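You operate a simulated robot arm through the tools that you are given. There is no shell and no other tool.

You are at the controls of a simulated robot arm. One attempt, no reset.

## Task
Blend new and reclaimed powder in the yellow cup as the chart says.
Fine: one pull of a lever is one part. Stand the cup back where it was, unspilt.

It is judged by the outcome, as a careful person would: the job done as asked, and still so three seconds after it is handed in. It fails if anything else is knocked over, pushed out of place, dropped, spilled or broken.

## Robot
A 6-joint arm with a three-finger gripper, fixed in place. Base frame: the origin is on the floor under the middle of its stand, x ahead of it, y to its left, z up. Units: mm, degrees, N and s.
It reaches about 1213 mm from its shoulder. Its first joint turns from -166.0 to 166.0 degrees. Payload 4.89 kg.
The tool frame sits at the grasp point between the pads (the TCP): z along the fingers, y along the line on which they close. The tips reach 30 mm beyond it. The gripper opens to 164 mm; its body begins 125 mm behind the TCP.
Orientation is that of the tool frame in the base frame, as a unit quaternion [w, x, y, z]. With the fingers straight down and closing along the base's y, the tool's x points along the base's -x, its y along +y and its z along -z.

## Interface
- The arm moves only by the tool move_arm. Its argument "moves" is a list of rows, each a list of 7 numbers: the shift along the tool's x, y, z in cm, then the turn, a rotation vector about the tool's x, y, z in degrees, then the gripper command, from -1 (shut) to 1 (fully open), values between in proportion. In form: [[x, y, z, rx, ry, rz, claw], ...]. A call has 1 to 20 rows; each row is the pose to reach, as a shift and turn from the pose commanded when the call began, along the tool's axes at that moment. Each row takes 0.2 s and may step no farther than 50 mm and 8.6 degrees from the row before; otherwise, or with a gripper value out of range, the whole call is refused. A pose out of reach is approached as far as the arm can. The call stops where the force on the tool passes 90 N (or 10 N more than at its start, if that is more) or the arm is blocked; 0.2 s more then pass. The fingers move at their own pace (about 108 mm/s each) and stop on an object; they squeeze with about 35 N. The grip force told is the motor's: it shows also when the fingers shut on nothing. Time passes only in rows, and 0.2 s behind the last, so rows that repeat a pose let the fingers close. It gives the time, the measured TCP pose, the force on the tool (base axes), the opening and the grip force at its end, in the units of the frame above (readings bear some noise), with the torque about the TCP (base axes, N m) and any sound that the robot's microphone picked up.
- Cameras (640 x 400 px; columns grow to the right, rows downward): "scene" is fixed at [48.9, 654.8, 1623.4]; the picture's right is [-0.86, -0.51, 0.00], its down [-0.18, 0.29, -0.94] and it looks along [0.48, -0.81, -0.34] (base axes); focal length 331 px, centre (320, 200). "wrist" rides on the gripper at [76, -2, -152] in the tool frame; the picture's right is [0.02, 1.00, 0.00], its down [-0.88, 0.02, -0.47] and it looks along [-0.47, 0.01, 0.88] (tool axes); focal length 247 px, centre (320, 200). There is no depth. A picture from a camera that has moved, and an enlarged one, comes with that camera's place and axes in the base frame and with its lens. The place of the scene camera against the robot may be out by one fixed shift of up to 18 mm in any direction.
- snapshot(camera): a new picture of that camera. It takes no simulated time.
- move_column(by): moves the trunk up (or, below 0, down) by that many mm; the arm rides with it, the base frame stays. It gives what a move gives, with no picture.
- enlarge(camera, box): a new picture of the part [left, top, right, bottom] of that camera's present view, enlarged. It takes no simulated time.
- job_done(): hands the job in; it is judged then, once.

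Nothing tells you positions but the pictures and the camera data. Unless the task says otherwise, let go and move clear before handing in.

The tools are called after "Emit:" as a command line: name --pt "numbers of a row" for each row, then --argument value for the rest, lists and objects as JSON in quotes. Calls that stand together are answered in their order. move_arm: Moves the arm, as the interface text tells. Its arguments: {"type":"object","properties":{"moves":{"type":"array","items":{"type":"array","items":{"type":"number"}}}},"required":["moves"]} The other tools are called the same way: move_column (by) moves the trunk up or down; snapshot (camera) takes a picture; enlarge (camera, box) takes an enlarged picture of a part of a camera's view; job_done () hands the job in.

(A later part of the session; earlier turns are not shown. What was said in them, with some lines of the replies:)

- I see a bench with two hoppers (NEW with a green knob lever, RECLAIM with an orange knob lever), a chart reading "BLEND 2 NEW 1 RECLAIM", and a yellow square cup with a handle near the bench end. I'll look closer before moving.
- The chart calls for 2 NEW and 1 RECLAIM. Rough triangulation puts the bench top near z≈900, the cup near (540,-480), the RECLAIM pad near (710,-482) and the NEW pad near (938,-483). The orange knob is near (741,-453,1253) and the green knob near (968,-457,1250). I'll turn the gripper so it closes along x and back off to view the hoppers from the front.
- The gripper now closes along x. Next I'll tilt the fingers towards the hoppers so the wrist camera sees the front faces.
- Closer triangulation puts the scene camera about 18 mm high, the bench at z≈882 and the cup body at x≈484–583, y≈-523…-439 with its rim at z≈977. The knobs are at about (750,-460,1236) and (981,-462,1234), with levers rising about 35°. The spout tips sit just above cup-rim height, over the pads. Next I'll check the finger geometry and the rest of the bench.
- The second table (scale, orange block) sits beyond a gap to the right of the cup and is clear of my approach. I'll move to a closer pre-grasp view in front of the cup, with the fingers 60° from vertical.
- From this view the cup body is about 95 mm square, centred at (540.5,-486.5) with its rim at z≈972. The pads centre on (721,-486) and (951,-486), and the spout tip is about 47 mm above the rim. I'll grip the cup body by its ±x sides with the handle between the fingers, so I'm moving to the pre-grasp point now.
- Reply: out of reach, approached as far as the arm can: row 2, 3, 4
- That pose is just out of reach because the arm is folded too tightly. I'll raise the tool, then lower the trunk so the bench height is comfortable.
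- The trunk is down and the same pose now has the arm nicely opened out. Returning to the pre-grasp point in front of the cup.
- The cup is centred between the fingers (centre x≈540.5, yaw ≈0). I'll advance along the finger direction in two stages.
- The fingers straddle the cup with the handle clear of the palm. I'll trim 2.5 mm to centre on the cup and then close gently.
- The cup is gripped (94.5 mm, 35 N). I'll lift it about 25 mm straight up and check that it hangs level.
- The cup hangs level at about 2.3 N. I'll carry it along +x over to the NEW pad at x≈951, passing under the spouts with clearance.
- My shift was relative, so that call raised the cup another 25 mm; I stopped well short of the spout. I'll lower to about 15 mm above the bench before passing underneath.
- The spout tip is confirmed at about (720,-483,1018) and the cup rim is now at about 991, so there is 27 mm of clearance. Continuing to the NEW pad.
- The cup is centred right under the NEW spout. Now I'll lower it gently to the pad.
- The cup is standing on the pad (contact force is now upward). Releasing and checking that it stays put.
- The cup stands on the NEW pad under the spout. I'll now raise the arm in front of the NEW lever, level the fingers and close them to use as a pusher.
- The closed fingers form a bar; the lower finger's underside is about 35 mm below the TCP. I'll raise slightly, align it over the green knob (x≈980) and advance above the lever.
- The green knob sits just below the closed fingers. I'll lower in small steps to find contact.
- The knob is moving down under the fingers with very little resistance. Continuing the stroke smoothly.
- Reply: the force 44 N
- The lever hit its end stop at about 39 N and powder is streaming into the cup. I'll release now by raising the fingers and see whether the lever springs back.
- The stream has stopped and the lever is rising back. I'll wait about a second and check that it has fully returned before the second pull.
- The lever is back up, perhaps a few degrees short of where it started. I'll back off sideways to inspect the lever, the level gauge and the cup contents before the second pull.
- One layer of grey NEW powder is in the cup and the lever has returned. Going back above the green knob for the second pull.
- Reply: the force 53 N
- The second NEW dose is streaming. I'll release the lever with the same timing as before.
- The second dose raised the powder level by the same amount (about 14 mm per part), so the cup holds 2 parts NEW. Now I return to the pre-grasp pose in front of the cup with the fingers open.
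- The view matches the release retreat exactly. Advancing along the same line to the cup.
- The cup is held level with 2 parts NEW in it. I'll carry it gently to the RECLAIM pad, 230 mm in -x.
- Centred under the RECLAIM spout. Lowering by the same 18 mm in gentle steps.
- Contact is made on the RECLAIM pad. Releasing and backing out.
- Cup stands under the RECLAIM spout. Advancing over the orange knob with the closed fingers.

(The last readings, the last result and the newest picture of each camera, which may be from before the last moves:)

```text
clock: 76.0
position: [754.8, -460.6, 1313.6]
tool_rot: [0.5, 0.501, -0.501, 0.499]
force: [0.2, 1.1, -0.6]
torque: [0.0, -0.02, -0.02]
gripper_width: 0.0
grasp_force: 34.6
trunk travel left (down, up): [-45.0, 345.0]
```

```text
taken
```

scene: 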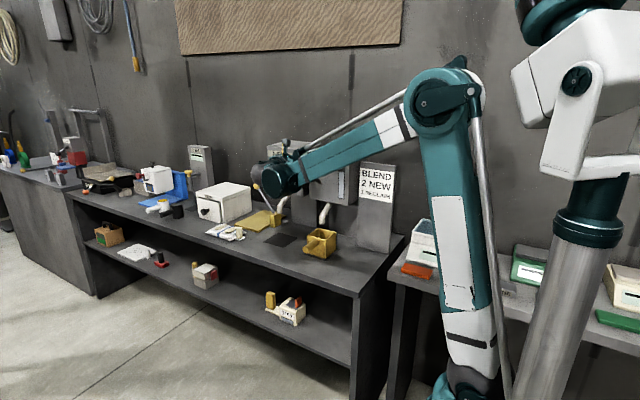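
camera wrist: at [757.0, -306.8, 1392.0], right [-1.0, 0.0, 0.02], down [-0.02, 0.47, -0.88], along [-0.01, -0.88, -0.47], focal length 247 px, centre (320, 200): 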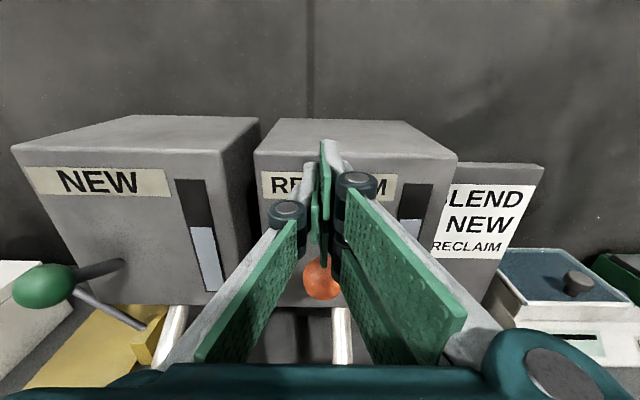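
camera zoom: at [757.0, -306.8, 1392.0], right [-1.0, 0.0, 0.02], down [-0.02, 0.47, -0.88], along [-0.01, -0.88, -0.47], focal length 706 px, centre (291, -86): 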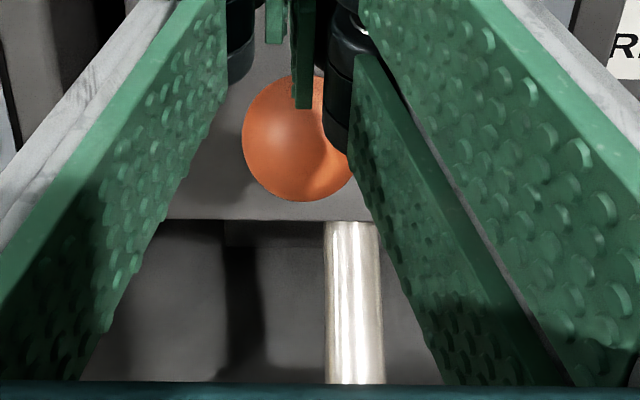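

Alignment matches the successful second green pull. Pulling the RECLAIM lever once with the same stroke.

Emit:
move_arm --pt "-1 0 0 0 0 0 -1" --pt "-2 0 0 0 0 0 -1" --pt "-3 0 0 0 0 0 -1" --pt "-4 0 0 0 0 0 -1" --pt "-4.8 0 0 0 0 0 -1" --pt "-5.5 0 0 0 0 0 -1" --pt "-6.2 0 0 0 0 0 -1" --pt "-6.9 0 0 0 0 0 -1" --pt "-7.6 0 0 0 0 0 -1"

Emit:
move_arm --pt "-0.7 0 0 0 0 0 -1" --pt "-1.4 0 0 0 0 0 -1" --pt "-2.1 0 0 0 0 0 -1"

Emit:
enlarge --camera "scene" --box '[270, 170, 370, 270]'

Emit:
enlarge --camera "wrist" --box '[270, 230, 390, 370]'

```text
clock: 78.0
position: [754.5, -460.5, 1236.9]
tool_rot: [-0.5, -0.5, 0.5, -0.5]
force: [-0.3, -0.8, 0.5]
torque: [-0.01, 0.04, 0.01]
gripper_width: 0.0
grasp_force: 35.0
trunk travel left (down, up): [-45.0, 345.0]
```

```text
clock: 78.8
position: [756.0, -458.9, 1218.7]
tool_rot: [0.501, 0.498, -0.5, 0.501]
force: [5.7, -7.7, 44.7]
torque: [0.26, 0.06, -0.37]
gripper_width: 0.2
grasp_force: 35.2
trunk travel left (down, up): [-45.0, 345.0]
```

```text
4.00 times, centred on (320, 220) of scene
camera zoom: at [48.9, 654.8, 1623.4], right [-0.86, -0.51, 0.0], down [-0.18, 0.29, -0.94], along [0.48, -0.81, -0.34], focal length 1323 px, centre (320, 120)
```

zoom: 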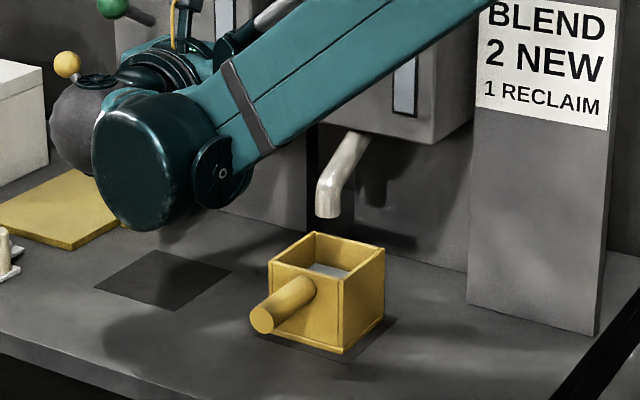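

```text
2.86 times, centred on (330, 300) of wrist
camera zoom: at [757.6, -305.4, 1295.7], right [-1.0, 0.0, 0.02], down [-0.02, 0.47, -0.88], along [-0.01, -0.88, -0.47], focal length 706 px, centre (291, -86)
```

zoom: 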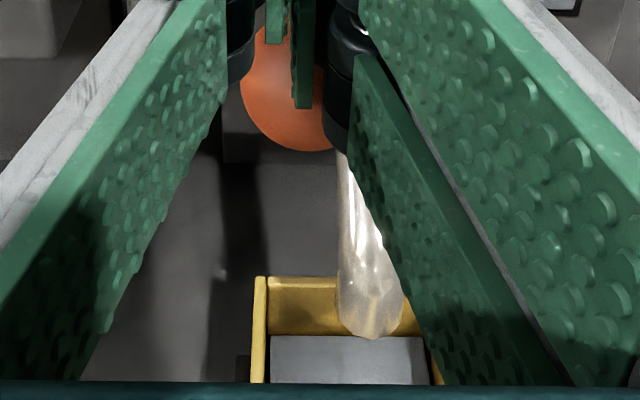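

Emit:
enlarge --camera "scene" --box '[305, 200, 355, 260]'

Emit:
snapshot --camera "wrist"

Emit:
enlarge --camera "wrist" --box '[380, 60, 500, 260]'

```text
6.67 times, centred on (330, 230) of scene
camera zoom: at [48.9, 654.8, 1623.4], right [-0.86, -0.51, 0.0], down [-0.18, 0.29, -0.94], along [0.48, -0.81, -0.34], focal length 2205 px, centre (253, 0)
```

zoom: 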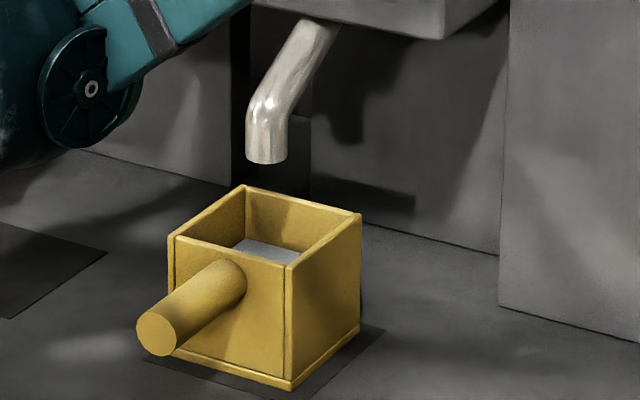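

```text
taken
camera wrist: at [757.6, -305.4, 1295.7], right [-1.0, 0.0, 0.02], down [-0.02, 0.47, -0.88], along [-0.01, -0.88, -0.47], focal length 247 px, centre (320, 200)
```

wrist: 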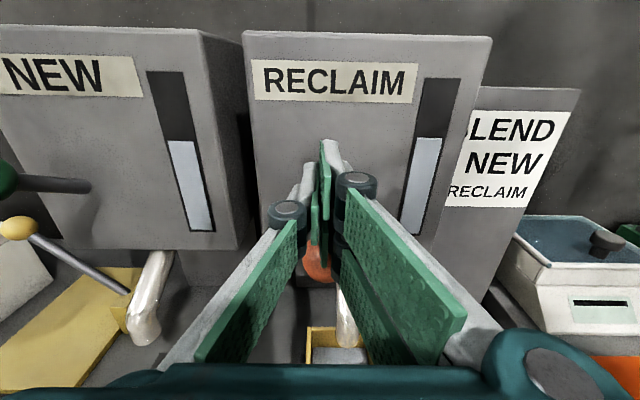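

```text
2.00 times, centred on (440, 160) of wrist
camera zoom: at [757.6, -305.4, 1295.7], right [-1.0, 0.0, 0.02], down [-0.02, 0.47, -0.88], along [-0.01, -0.88, -0.47], focal length 494 px, centre (80, 280)
```

zoom: 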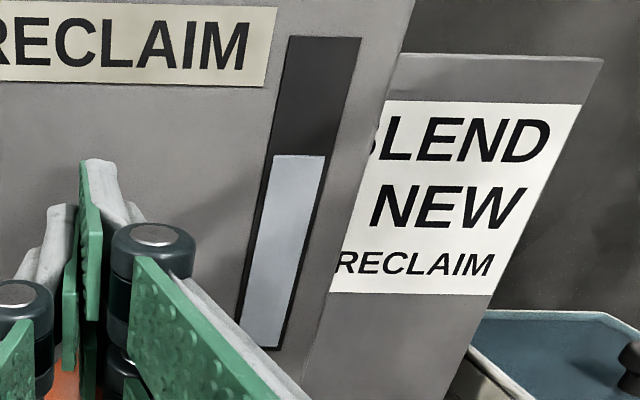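

No stream is visible yet from the RECLAIM spout, though the lever seems at its stop. I'll hold briefly and look again before deciding.

Emit:
move_arm --pt "0 0 0 0 0 0 -1"

Emit:
enlarge --camera "scene" --box '[305, 200, 355, 260]'

Emit:
enlarge --camera "wrist" --box '[270, 230, 390, 370]'

```text
clock: 79.2
position: [755.8, -459.9, 1218.5]
tool_rot: [0.501, 0.499, -0.499, 0.501]
force: [12.4, -14.2, 61.4]
torque: [0.28, -0.1, -0.43]
gripper_width: 0.1
grasp_force: 35.3
trunk travel left (down, up): [-45.0, 345.0]
```

```text
6.67 times, centred on (330, 230) of scene
camera zoom: at [48.9, 654.8, 1623.4], right [-0.86, -0.51, 0.0], down [-0.18, 0.29, -0.94], along [0.48, -0.81, -0.34], focal length 2205 px, centre (253, 0)
```

zoom: 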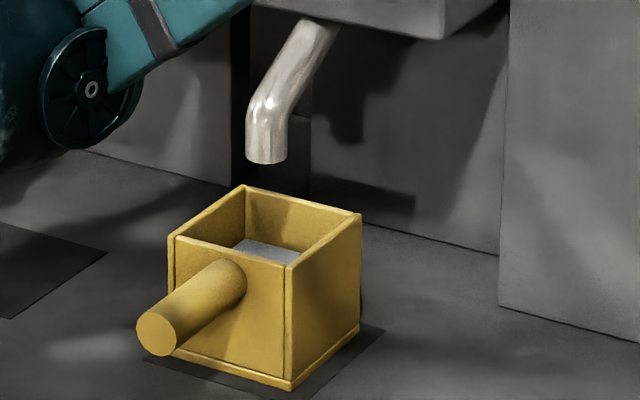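

```text
2.86 times, centred on (330, 300) of wrist
camera zoom: at [757.5, -305.4, 1295.3], right [-1.0, 0.0, 0.02], down [-0.02, 0.47, -0.88], along [-0.01, -0.88, -0.47], focal length 706 px, centre (291, -86)
```

zoom: 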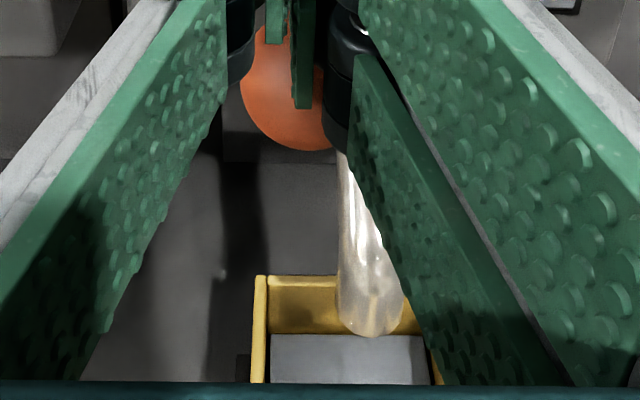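

There's no stream, and the level looks between two and three parts from here. I'll release the lever and measure the cup level from the same pose as before the pull, without pulling again until I know.

Emit:
enlarge --camera "wrist" --box '[300, 315, 370, 370]'

Emit:
move_arm --pt "2 0 0 0 0 0 -1" --pt "4 0 0 0 0 0 -1" --pt "6 0 0 0 0 0 -1" --pt "8 0 0 0 0 0 -1" --pt "9.7 0 0 0 0 0 -1"

Emit:
snapshot --camera "wrist"

Emit:
enlarge --camera "scene" --box '[270, 170, 370, 270]'

```text
7.27 times, centred on (335, 342) of wrist
camera zoom: at [757.5, -305.4, 1295.3], right [-1.0, 0.0, 0.02], down [-0.02, 0.47, -0.88], along [-0.01, -0.88, -0.47], focal length 1796 px, centre (211, -836)
```

zoom: 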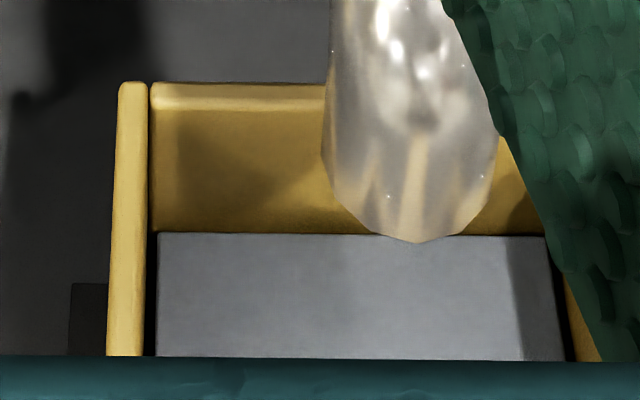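

```text
clock: 80.4
position: [757.3, -461.1, 1312.2]
tool_rot: [0.501, 0.499, -0.501, 0.499]
force: [0.5, 1.1, 0.0]
torque: [-0.04, 0.03, -0.06]
gripper_width: 0.0
grasp_force: 34.6
trunk travel left (down, up): [-45.0, 345.0]
```

```text
taken
camera wrist: at [758.4, -306.8, 1389.0], right [-1.0, 0.0, 0.02], down [-0.02, 0.47, -0.88], along [-0.01, -0.88, -0.47], focal length 247 px, centre (320, 200)
```

wrist: 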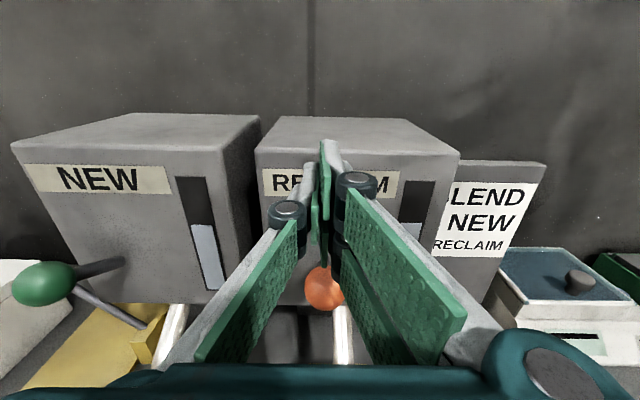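

```text
4.00 times, centred on (320, 220) of scene
camera zoom: at [48.9, 654.8, 1623.4], right [-0.86, -0.51, 0.0], down [-0.18, 0.29, -0.94], along [0.48, -0.81, -0.34], focal length 1323 px, centre (320, 120)
```

zoom: 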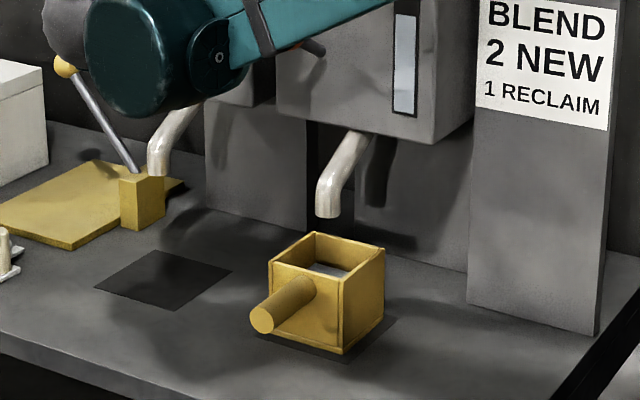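

Emit:
move_arm --pt "0 0 -3 0 0 0 -1" --pt "0 0 -6 0 0 0 -1" --pt "0 0 -9 0 0 0 -1" --pt "0 0 -12 0 0 0 -1" --pt "0 0 -15 0 0 0 -1" --pt "0 0 -17 0 0 0 -1" --pt "0 0 -17 0 0 0 -1"

Emit:
snapshot --camera "wrist"

Emit:
enlarge --camera "wrist" --box '[290, 270, 380, 370]'

Emit:
enlarge --camera "scene" --box '[270, 170, 370, 270]'

```text
clock: 82.0
position: [755.2, -288.8, 1315.1]
tool_rot: [-0.5, -0.5, 0.5, -0.5]
force: [0.0, 0.1, 0.4]
torque: [0.02, -0.01, 0.04]
gripper_width: 0.0
grasp_force: 34.8
trunk travel left (down, up): [-45.0, 345.0]
```

```text
taken
camera wrist: at [757.8, -136.4, 1391.4], right [-1.0, 0.0, 0.02], down [-0.02, 0.47, -0.88], along [-0.01, -0.88, -0.47], focal length 247 px, centre (320, 200)
```

wrist: 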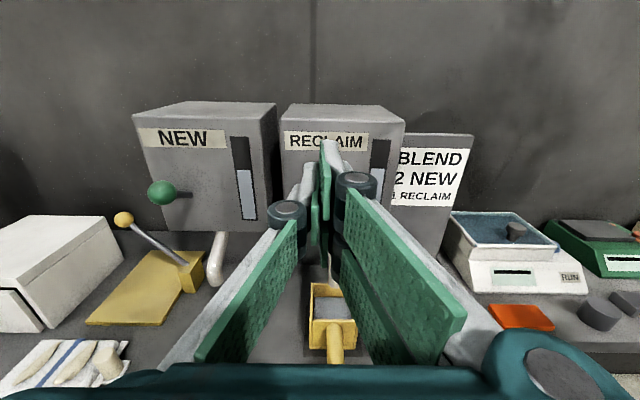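

```text
4.00 times, centred on (335, 320) of wrist
camera zoom: at [757.8, -136.4, 1391.4], right [-1.0, 0.0, 0.02], down [-0.02, 0.47, -0.88], along [-0.01, -0.88, -0.47], focal length 988 px, centre (260, -280)
```

zoom: 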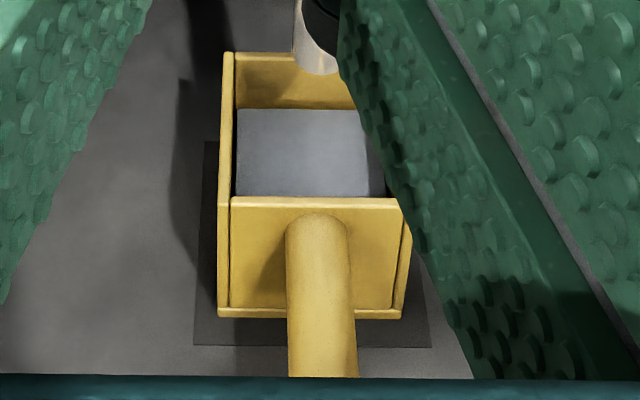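

```text
4.00 times, centred on (320, 220) of scene
camera zoom: at [48.9, 654.8, 1623.4], right [-0.86, -0.51, 0.0], down [-0.18, 0.29, -0.94], along [0.48, -0.81, -0.34], focal length 1323 px, centre (320, 120)
```

zoom: 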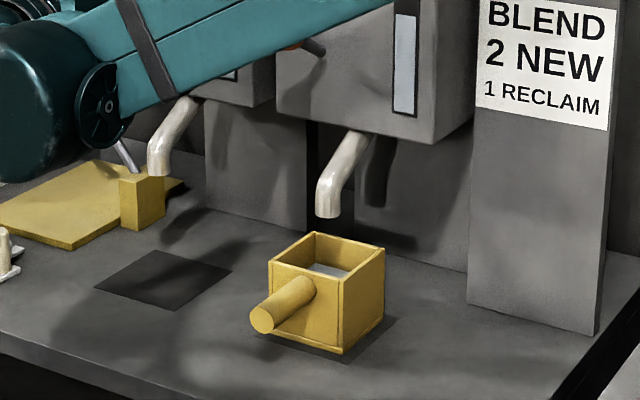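

The powder line has risen in equal steps (rows 142 → 126 → 109 from the same camera height), so the single RECLAIM part is in, making 2 NEW + 1 RECLAIM. Now I return to grasp the cup.

Emit:
move_arm --pt "-2.6 0.35 -0.14 0 -3 0 -1" --pt "-5.2 0.7 -0.28 0 -6 0 -0.6" --pt "-7.8 1.05 -0.41 0 -9 0 -0.3" --pt "-10.4 1.4 -0.55 0 -12 0 0" --pt "-13 1.75 -0.69 0 -15 0 0.2" --pt "-15.6 2.1 -0.83 0 -18 0 0.46" --pt "-18.2 2.45 -0.97 0 -21 0 0.46" --pt "-20.8 2.8 -1.1 0 -24 0 0.46" --pt "-23.4 3.15 -1.24 0 -27 0 0.46" --pt "-25.99 3.5 -1.38 0 -30 0 0.46" --pt "-25.99 3.5 -1.38 0 -30 0 0.46"

Emit:
snapshot --camera "wrist"

```text
clock: 84.4
position: [721.4, -276.5, 1052.5]
tool_rot: [0.353, 0.613, -0.612, 0.354]
force: [0.5, -0.2, 0.2]
torque: [0.01, -0.02, 0.02]
gripper_width: 119.9
grasp_force: 0.1
trunk travel left (down, up): [-45.0, 345.0]
```

```text
taken
camera wrist: at [722.7, -180.4, 1195.5], right [-1.0, -0.01, 0.02], down [-0.02, 0.85, -0.53], along [-0.01, -0.53, -0.85], focal length 247 px, centre (320, 200)
```

wrist: 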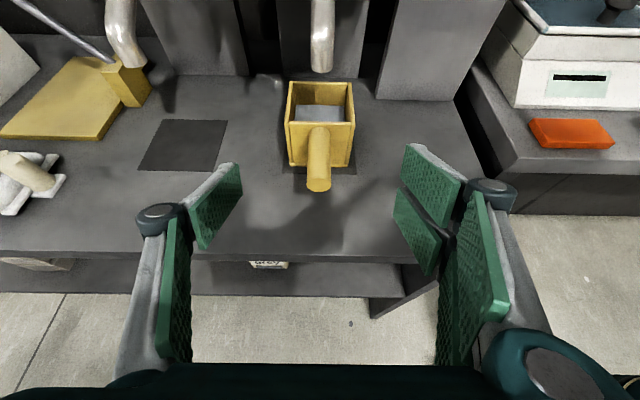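

Emit:
move_arm --pt "0 0 3 0 0 0 0.46" --pt "0 0 6 0 0 0 0.46" --pt "0 0 9 0 0 0 0.46" --pt "0 0 12 0 0 0 0.46" --pt "0 0 15 0 0 0 0.46" --pt "0 0 17.5 0 0 0 0.46" --pt "0 0 20 0 0 0 0.46" --pt "0 0 22 0 0 0 0.46" --pt "0 0 22 0 0 0 0.46"

Emit:
snapshot --camera "wrist"

```text
clock: 86.4
position: [719.5, -466.7, 943.3]
tool_rot: [0.353, 0.613, -0.612, 0.353]
force: [-0.4, 0.2, 0.6]
torque: [-0.03, 0.0, 0.0]
gripper_width: 119.8
grasp_force: 0.1
trunk travel left (down, up): [-45.0, 345.0]
```

```text
taken
camera wrist: at [722.1, -372.8, 1087.7], right [-1.0, -0.01, 0.02], down [-0.02, 0.85, -0.53], along [-0.01, -0.53, -0.85], focal length 247 px, centre (320, 200)
```

wrist: 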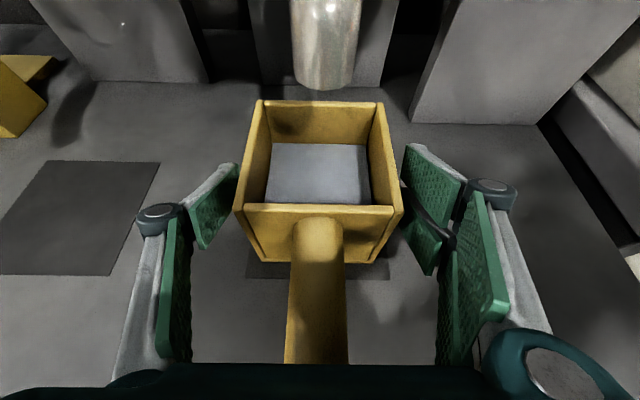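

The powder line is at row 143, exactly as predicted for three parts. Gripping and lifting gently.

Emit:
move_arm --pt "0 0 0 0 0 0 0.3" --pt "0 0 0 0 0 0 0.2" --pt "0 0 0 0 0 0 0.15" --pt "0 0 0 0 0 0 0.1" --pt "0 0 0 0 0 0 0" --pt "0 0 0 0 0 0 -0.2" --pt "0 0 0 0 0 0 -1" --pt "0 0 0 0 0 0 -1"

Emit:
move_arm --pt "0.35 0 -0.2 0 0 0 -1" --pt "0.7 0 -0.4 0 0 0 -1" --pt "1.04 0 -0.6 0 0 0 -1" --pt "1.3 0 -0.75 0 0 0 -1" --pt "1.56 0 -0.9 0 0 0 -1" --pt "1.56 0 -0.9 0 0 0 -1"

Emit:
snapshot --camera "wrist"

```text
clock: 88.2
position: [719.9, -468.2, 944.6]
tool_rot: [0.353, 0.613, -0.612, 0.354]
force: [-0.9, -0.2, 1.5]
torque: [-0.08, -0.03, 0.01]
gripper_width: 94.4
grasp_force: 34.9
trunk travel left (down, up): [-45.0, 345.0]
```

```text
clock: 89.6
position: [720.8, -467.9, 961.2]
tool_rot: [0.354, 0.612, -0.612, 0.354]
force: [0.0, -0.7, -2.0]
torque: [0.02, 0.0, 0.0]
gripper_width: 94.5
grasp_force: 34.6
trunk travel left (down, up): [-45.0, 345.0]
```

```text
taken
camera wrist: at [723.2, -371.9, 1104.4], right [-1.0, -0.01, 0.02], down [-0.02, 0.85, -0.53], along [-0.01, -0.53, -0.85], focal length 247 px, centre (320, 200)
```

wrist: 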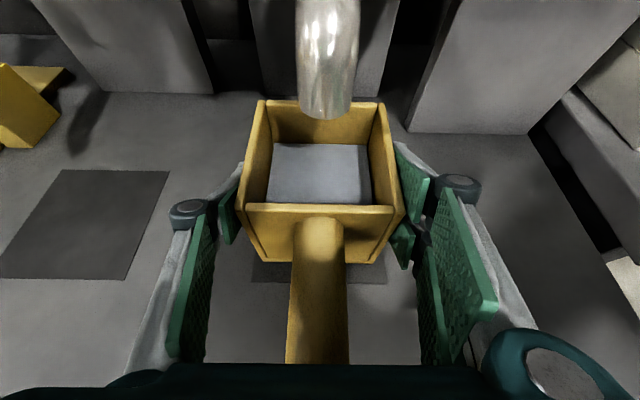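

Held level with all three parts. Carrying it slowly back to the home spot, 182 mm in -x.

Emit:
move_arm --pt "0 0.5 0 0 0 0 -1" --pt "0 1.5 0 0 0 0 -1" --pt "0 3.0 0 0 0 0 -1" --pt "0 4.8 0 0 0 0 -1" --pt "0 6.6 0 0 0 0 -1" --pt "0 8.4 0 0 0 0 -1" --pt "0 10.2 0 0 0 0 -1" --pt "0 12.0 0 0 0 0 -1" --pt "0 13.8 0 0 0 0 -1" --pt "0 15.6 0 0 0 0 -1" --pt "0 16.8 0 0 0 0 -1" --pt "0 17.6 0 0 0 0 -1" --pt "0 18.2 0 0 0 0 -1" --pt "0 18.2 0 0 0 0 -1"

Emit:
snapshot --camera "wrist"

Emit:
snapshot --camera "scene"

```text
clock: 92.6
position: [539.0, -468.4, 962.3]
tool_rot: [-0.353, -0.612, 0.613, -0.353]
force: [0.2, 0.6, -2.2]
torque: [0.03, 0.01, 0.02]
gripper_width: 94.3
grasp_force: 35.0
trunk travel left (down, up): [-45.0, 345.0]
```

```text
taken
camera wrist: at [541.0, -372.5, 1105.2], right [-1.0, -0.01, 0.02], down [-0.02, 0.85, -0.53], along [-0.01, -0.53, -0.85], focal length 247 px, centre (320, 200)
```

wrist: 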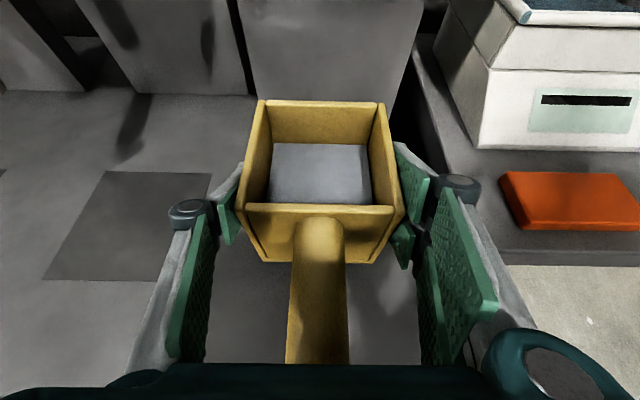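

```text
taken
```

scene: 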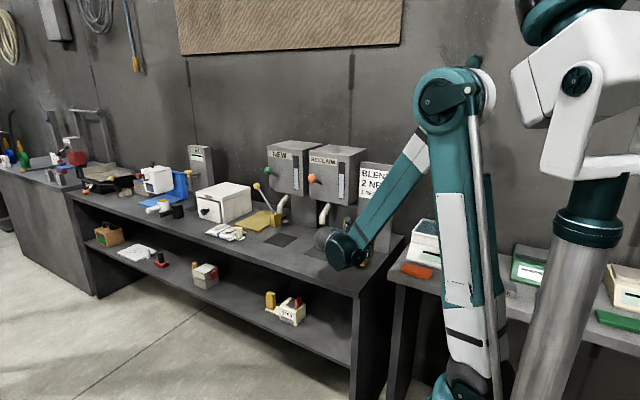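

At home x (≈539–540). Lowering gently to the bench.

Emit:
move_arm --pt "-0.35 0 0.2 0 0 0 -1" --pt "-0.7 0 0.4 0 0 0 -1" --pt "-1.0 0 0.58 0 0 0 -1" --pt "-1.2 0 0.69 0 0 0 -1" --pt "-1.35 0 0.78 0 0 0 -1" --pt "-1.35 0 0.78 0 0 0 -1"

Emit:
snapshot --camera "wrist"

```text
clock: 94.0
position: [539.2, -465.1, 945.3]
tool_rot: [0.354, 0.613, -0.612, 0.354]
force: [0.2, 0.8, -1.1]
torque: [0.01, 0.0, -0.02]
gripper_width: 94.1
grasp_force: 35.0
trunk travel left (down, up): [-45.0, 345.0]
```

```text
taken
camera wrist: at [540.4, -371.8, 1089.0], right [-1.0, -0.01, 0.02], down [-0.02, 0.85, -0.53], along [-0.01, -0.53, -0.85], focal length 247 px, centre (320, 200)
```

wrist: 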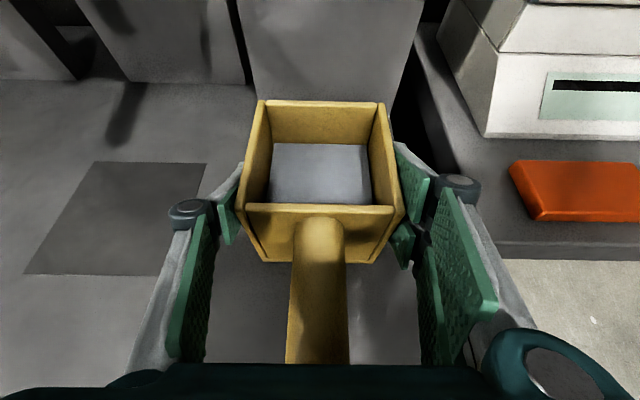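

Emit:
move_arm --pt "0 -0.1 0 0 0 0 -1" --pt "-0.07 -0.1 0.04 0 0 0 -1" --pt "-0.07 -0.1 0.04 0 0 0 -1"

Emit:
move_arm --pt "-0.06 0 0.035 0 0 0 -1" --pt "-0.06 0 0.035 0 0 0 -1"

```text
clock: 94.8
position: [538.1, -466.5, 943.7]
tool_rot: [0.354, 0.613, -0.612, 0.354]
force: [-0.3, 0.7, -1.6]
torque: [0.01, 0.02, 0.01]
gripper_width: 94.7
grasp_force: 34.7
trunk travel left (down, up): [-45.0, 345.0]
```

```text
clock: 95.4
position: [538.8, -466.5, 944.7]
tool_rot: [0.354, 0.613, -0.612, 0.354]
force: [-0.6, -0.6, 1.4]
torque: [0.01, -0.14, -0.07]
gripper_width: 94.3
grasp_force: 34.9
trunk travel left (down, up): [-45.0, 345.0]
```

Emit:
move_arm --pt "-0.04 0 0.025 0 0 0 -1" --pt "-0.04 0 0.025 0 0 0 -1"

Emit:
snapshot --camera "wrist"

```text
clock: 96.0
position: [538.8, -466.3, 944.0]
tool_rot: [-0.354, -0.612, 0.612, -0.354]
force: [4.0, -6.2, 19.2]
torque: [-0.06, -0.41, -0.11]
gripper_width: 94.3
grasp_force: 35.2
trunk travel left (down, up): [-45.0, 345.0]
```

```text
taken
camera wrist: at [541.1, -371.6, 1087.7], right [-1.0, -0.01, 0.02], down [-0.02, 0.85, -0.53], along [-0.01, -0.53, -0.85], focal length 247 px, centre (320, 200)
```

wrist: 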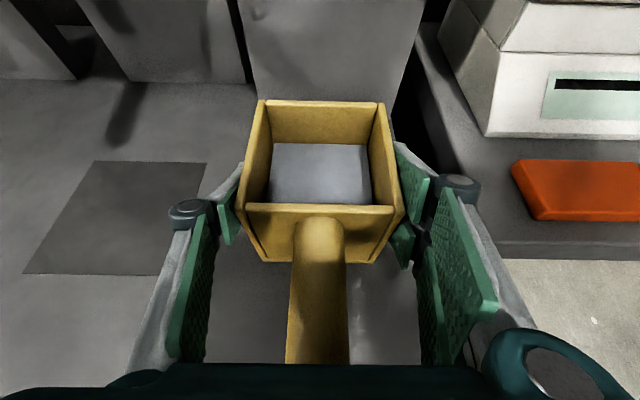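

The background matches the original grip image to within about a pixel. I'll relieve the slight press, release, and back out along the finger line.

Emit:
move_arm --pt "0.04 0 -0.025 0 0 0 -1" --pt "0.04 0 -0.025 0 0 0 0.16" --pt "0.04 0 -0.025 0 0 0 0.2" --pt "0.04 0 -0.025 0 0 0 0.3" --pt "0.04 0 -0.025 0 0 0 0.46" --pt "0.04 0 -0.025 0 0 0 0.55" --pt "0.04 0 -0.025 0 0 0 0.55"

Emit:
snapshot --camera "wrist"

```text
clock: 97.6
position: [539.0, -466.3, 944.3]
tool_rot: [0.353, 0.613, -0.613, 0.353]
force: [0.0, 0.1, 0.3]
torque: [0.03, 0.0, -0.01]
gripper_width: 127.0
grasp_force: 0.0
trunk travel left (down, up): [-45.0, 345.0]
```

```text
taken
camera wrist: at [541.1, -372.1, 1087.7], right [-1.0, -0.01, 0.02], down [-0.02, 0.85, -0.53], along [-0.01, -0.53, -0.85], focal length 247 px, centre (320, 200)
```

wrist: 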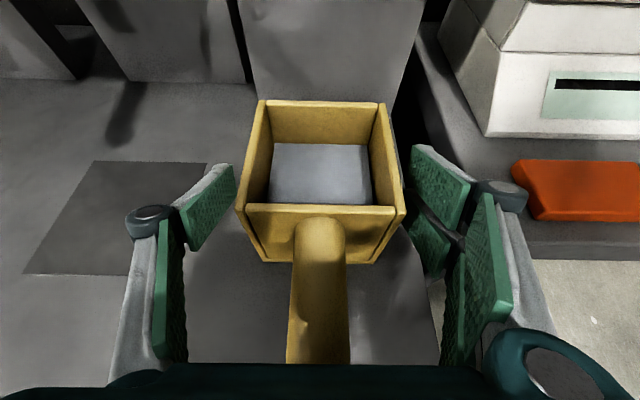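

Emit:
move_arm --pt "0 0 -2.5 0 0 0 0.55" --pt "0 0 -5 0 0 0 0.55" --pt "0 0 -7.5 0 0 0 0.55" --pt "0 0 -10 0 0 0 0.55" --pt "0 0 -13 0 0 0 0.55" --pt "0 0 -16 0 0 0 0.55" --pt "0 0 -18 0 0 0 0.55" --pt "0 0 -18 0 0 0 0.55"

Emit:
snapshot --camera "wrist"

Emit:
enlarge --camera "wrist" --box '[220, 80, 440, 230]'

Emit:
snapshot --camera "scene"

```text
clock: 99.4
position: [539.4, -311.6, 1034.9]
tool_rot: [0.353, 0.613, -0.612, 0.354]
force: [0.2, -0.4, 0.0]
torque: [0.03, -0.03, 0.0]
gripper_width: 127.1
grasp_force: 0.1
trunk travel left (down, up): [-45.0, 345.0]
```

```text
taken
camera wrist: at [543.7, -215.9, 1177.0], right [-1.0, -0.01, 0.02], down [-0.02, 0.85, -0.53], along [-0.01, -0.53, -0.85], focal length 247 px, centre (320, 200)
```

wrist: 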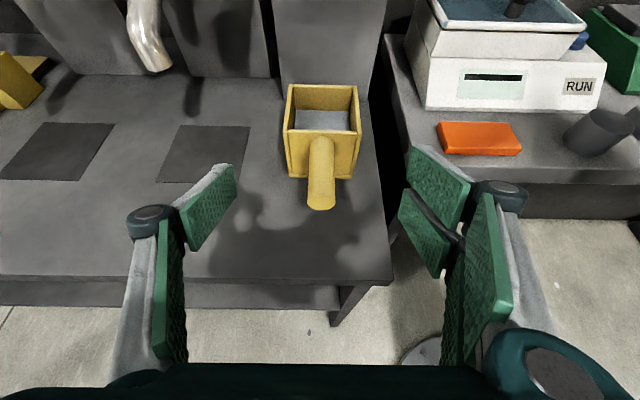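

```text
2.67 times, centred on (330, 155) of wrist
camera zoom: at [543.7, -215.9, 1177.0], right [-1.0, -0.01, 0.02], down [-0.02, 0.85, -0.53], along [-0.01, -0.53, -0.85], focal length 659 px, centre (293, 320)
```

zoom: 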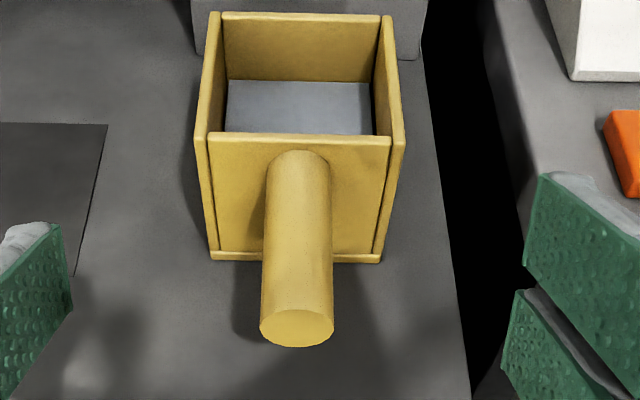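

```text
taken
```

scene: 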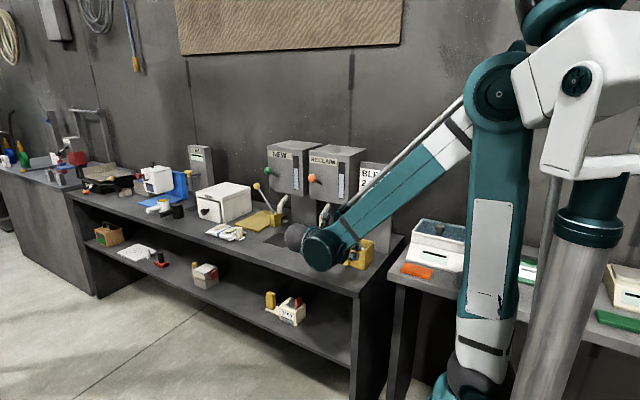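

The cup is back within about 1.5 mm of its original spot, upright, with the powder level and undisturbed. I'll move the arm clear and check the levers, spouts and bench for any spill.

Emit:
move_arm --pt "3 0 -2.5 0 0 0 0.55" --pt "6 0 -5 0 0 0 0.55" --pt "9 0 -7.5 0 0 0 0.55" --pt "12 0 -10 0 0 0 0.55" --pt "15 0 -12.5 0 0 0 0.55" --pt "18 0 -15 0 0 0 0.55" --pt "20 0 -17 0 0 0 0.55" --pt "20 0 -17 0 0 0 0.55"

Emit:
snapshot --camera "wrist"

Emit:
snapshot --camera "scene"

Emit:
enlarge --camera "scene" --box '[220, 130, 400, 290]'

```text
clock: 101.2
position: [540.1, -261.5, 1293.3]
tool_rot: [-0.354, -0.612, 0.613, -0.353]
force: [0.5, 0.5, 0.5]
torque: [0.03, 0.0, -0.02]
gripper_width: 127.1
grasp_force: 0.2
trunk travel left (down, up): [-45.0, 345.0]
```

```text
taken
camera wrist: at [541.8, -166.7, 1436.5], right [-1.0, -0.01, 0.02], down [-0.02, 0.85, -0.53], along [-0.01, -0.53, -0.85], focal length 247 px, centre (320, 200)
```

wrist: 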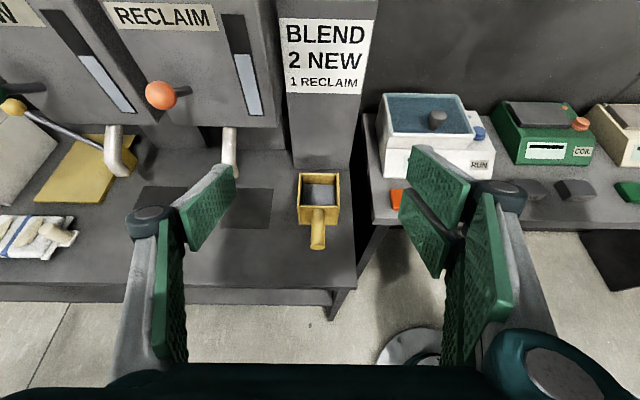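

```text
taken
```

scene: 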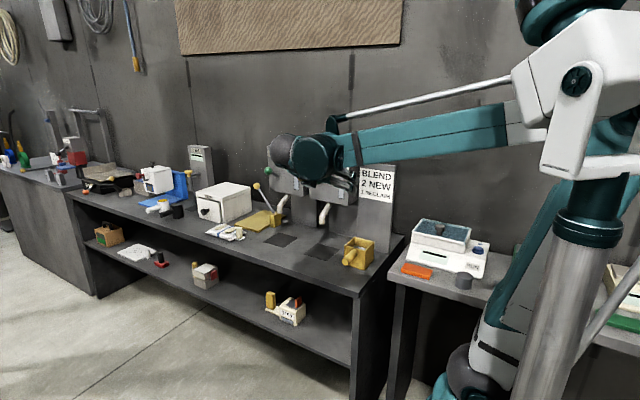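

```text
2.50 times, centred on (310, 210) of scene
camera zoom: at [48.9, 654.8, 1623.4], right [-0.86, -0.51, 0.0], down [-0.18, 0.29, -0.94], along [0.48, -0.81, -0.34], focal length 827 px, centre (345, 175)
```

zoom: 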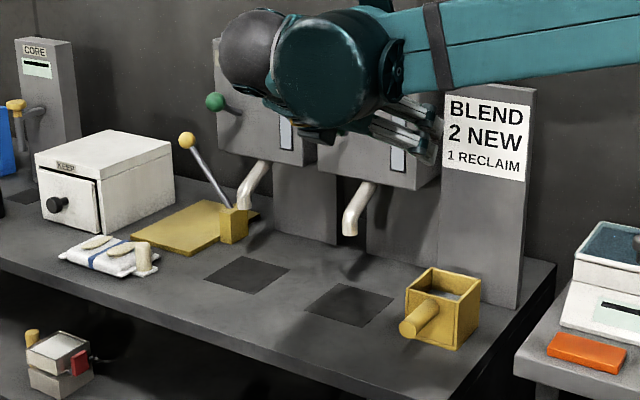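

Emit:
enlarge --camera "scene" --box '[250, 220, 390, 290]'

Emit:
enlarge --camera "wrist" --box '[90, 120, 370, 290]'

```text
4.57 times, centred on (320, 255) of scene
camera zoom: at [48.9, 654.8, 1623.4], right [-0.86, -0.51, 0.0], down [-0.18, 0.29, -0.94], along [0.48, -0.81, -0.34], focal length 1512 px, centre (320, -51)
```

zoom: 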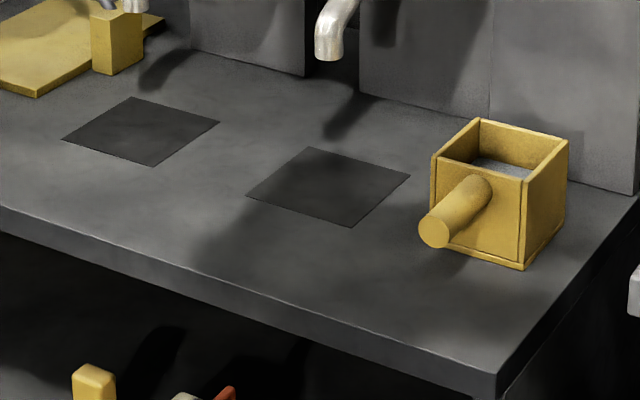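

```text
2.29 times, centred on (230, 205) of wrist
camera zoom: at [541.8, -166.7, 1436.5], right [-1.0, -0.01, 0.02], down [-0.02, 0.85, -0.53], along [-0.01, -0.53, -0.85], focal length 564 px, centre (526, 189)
```

zoom: 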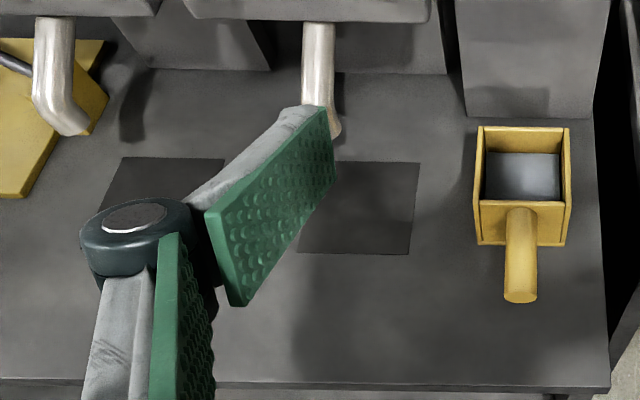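

The bench and pads are clean with no powder spilt. The cup stands at its original place with three equal parts in it (2 NEW, 1 RECLAIM), and the arm is clear. Handing the job in.

Emit:
job_done

```text
The job is handed in.
```

The yellow cup is back at its original spot, within about 2 mm. It holds 2 parts new and 1 part reclaimed powder, as the chart says.

- **New powder:** I pulled the NEW lever twice and saw powder stream into the cup both times.
- **Reclaimed powder:** I pulled the RECLAIM lever once but did not see the stream. I confirmed the dose by the powder level, which rose by the same amount (about 14 mm) as for each part of new powder.
- **Bench:** the final pictures show no spilt powder, and nothing else looked knocked or moved.
- **Levers:** both sprang back after release but stopped a few degrees below where they started.

The arm let go of the cup and moved clear before I handed the job in.
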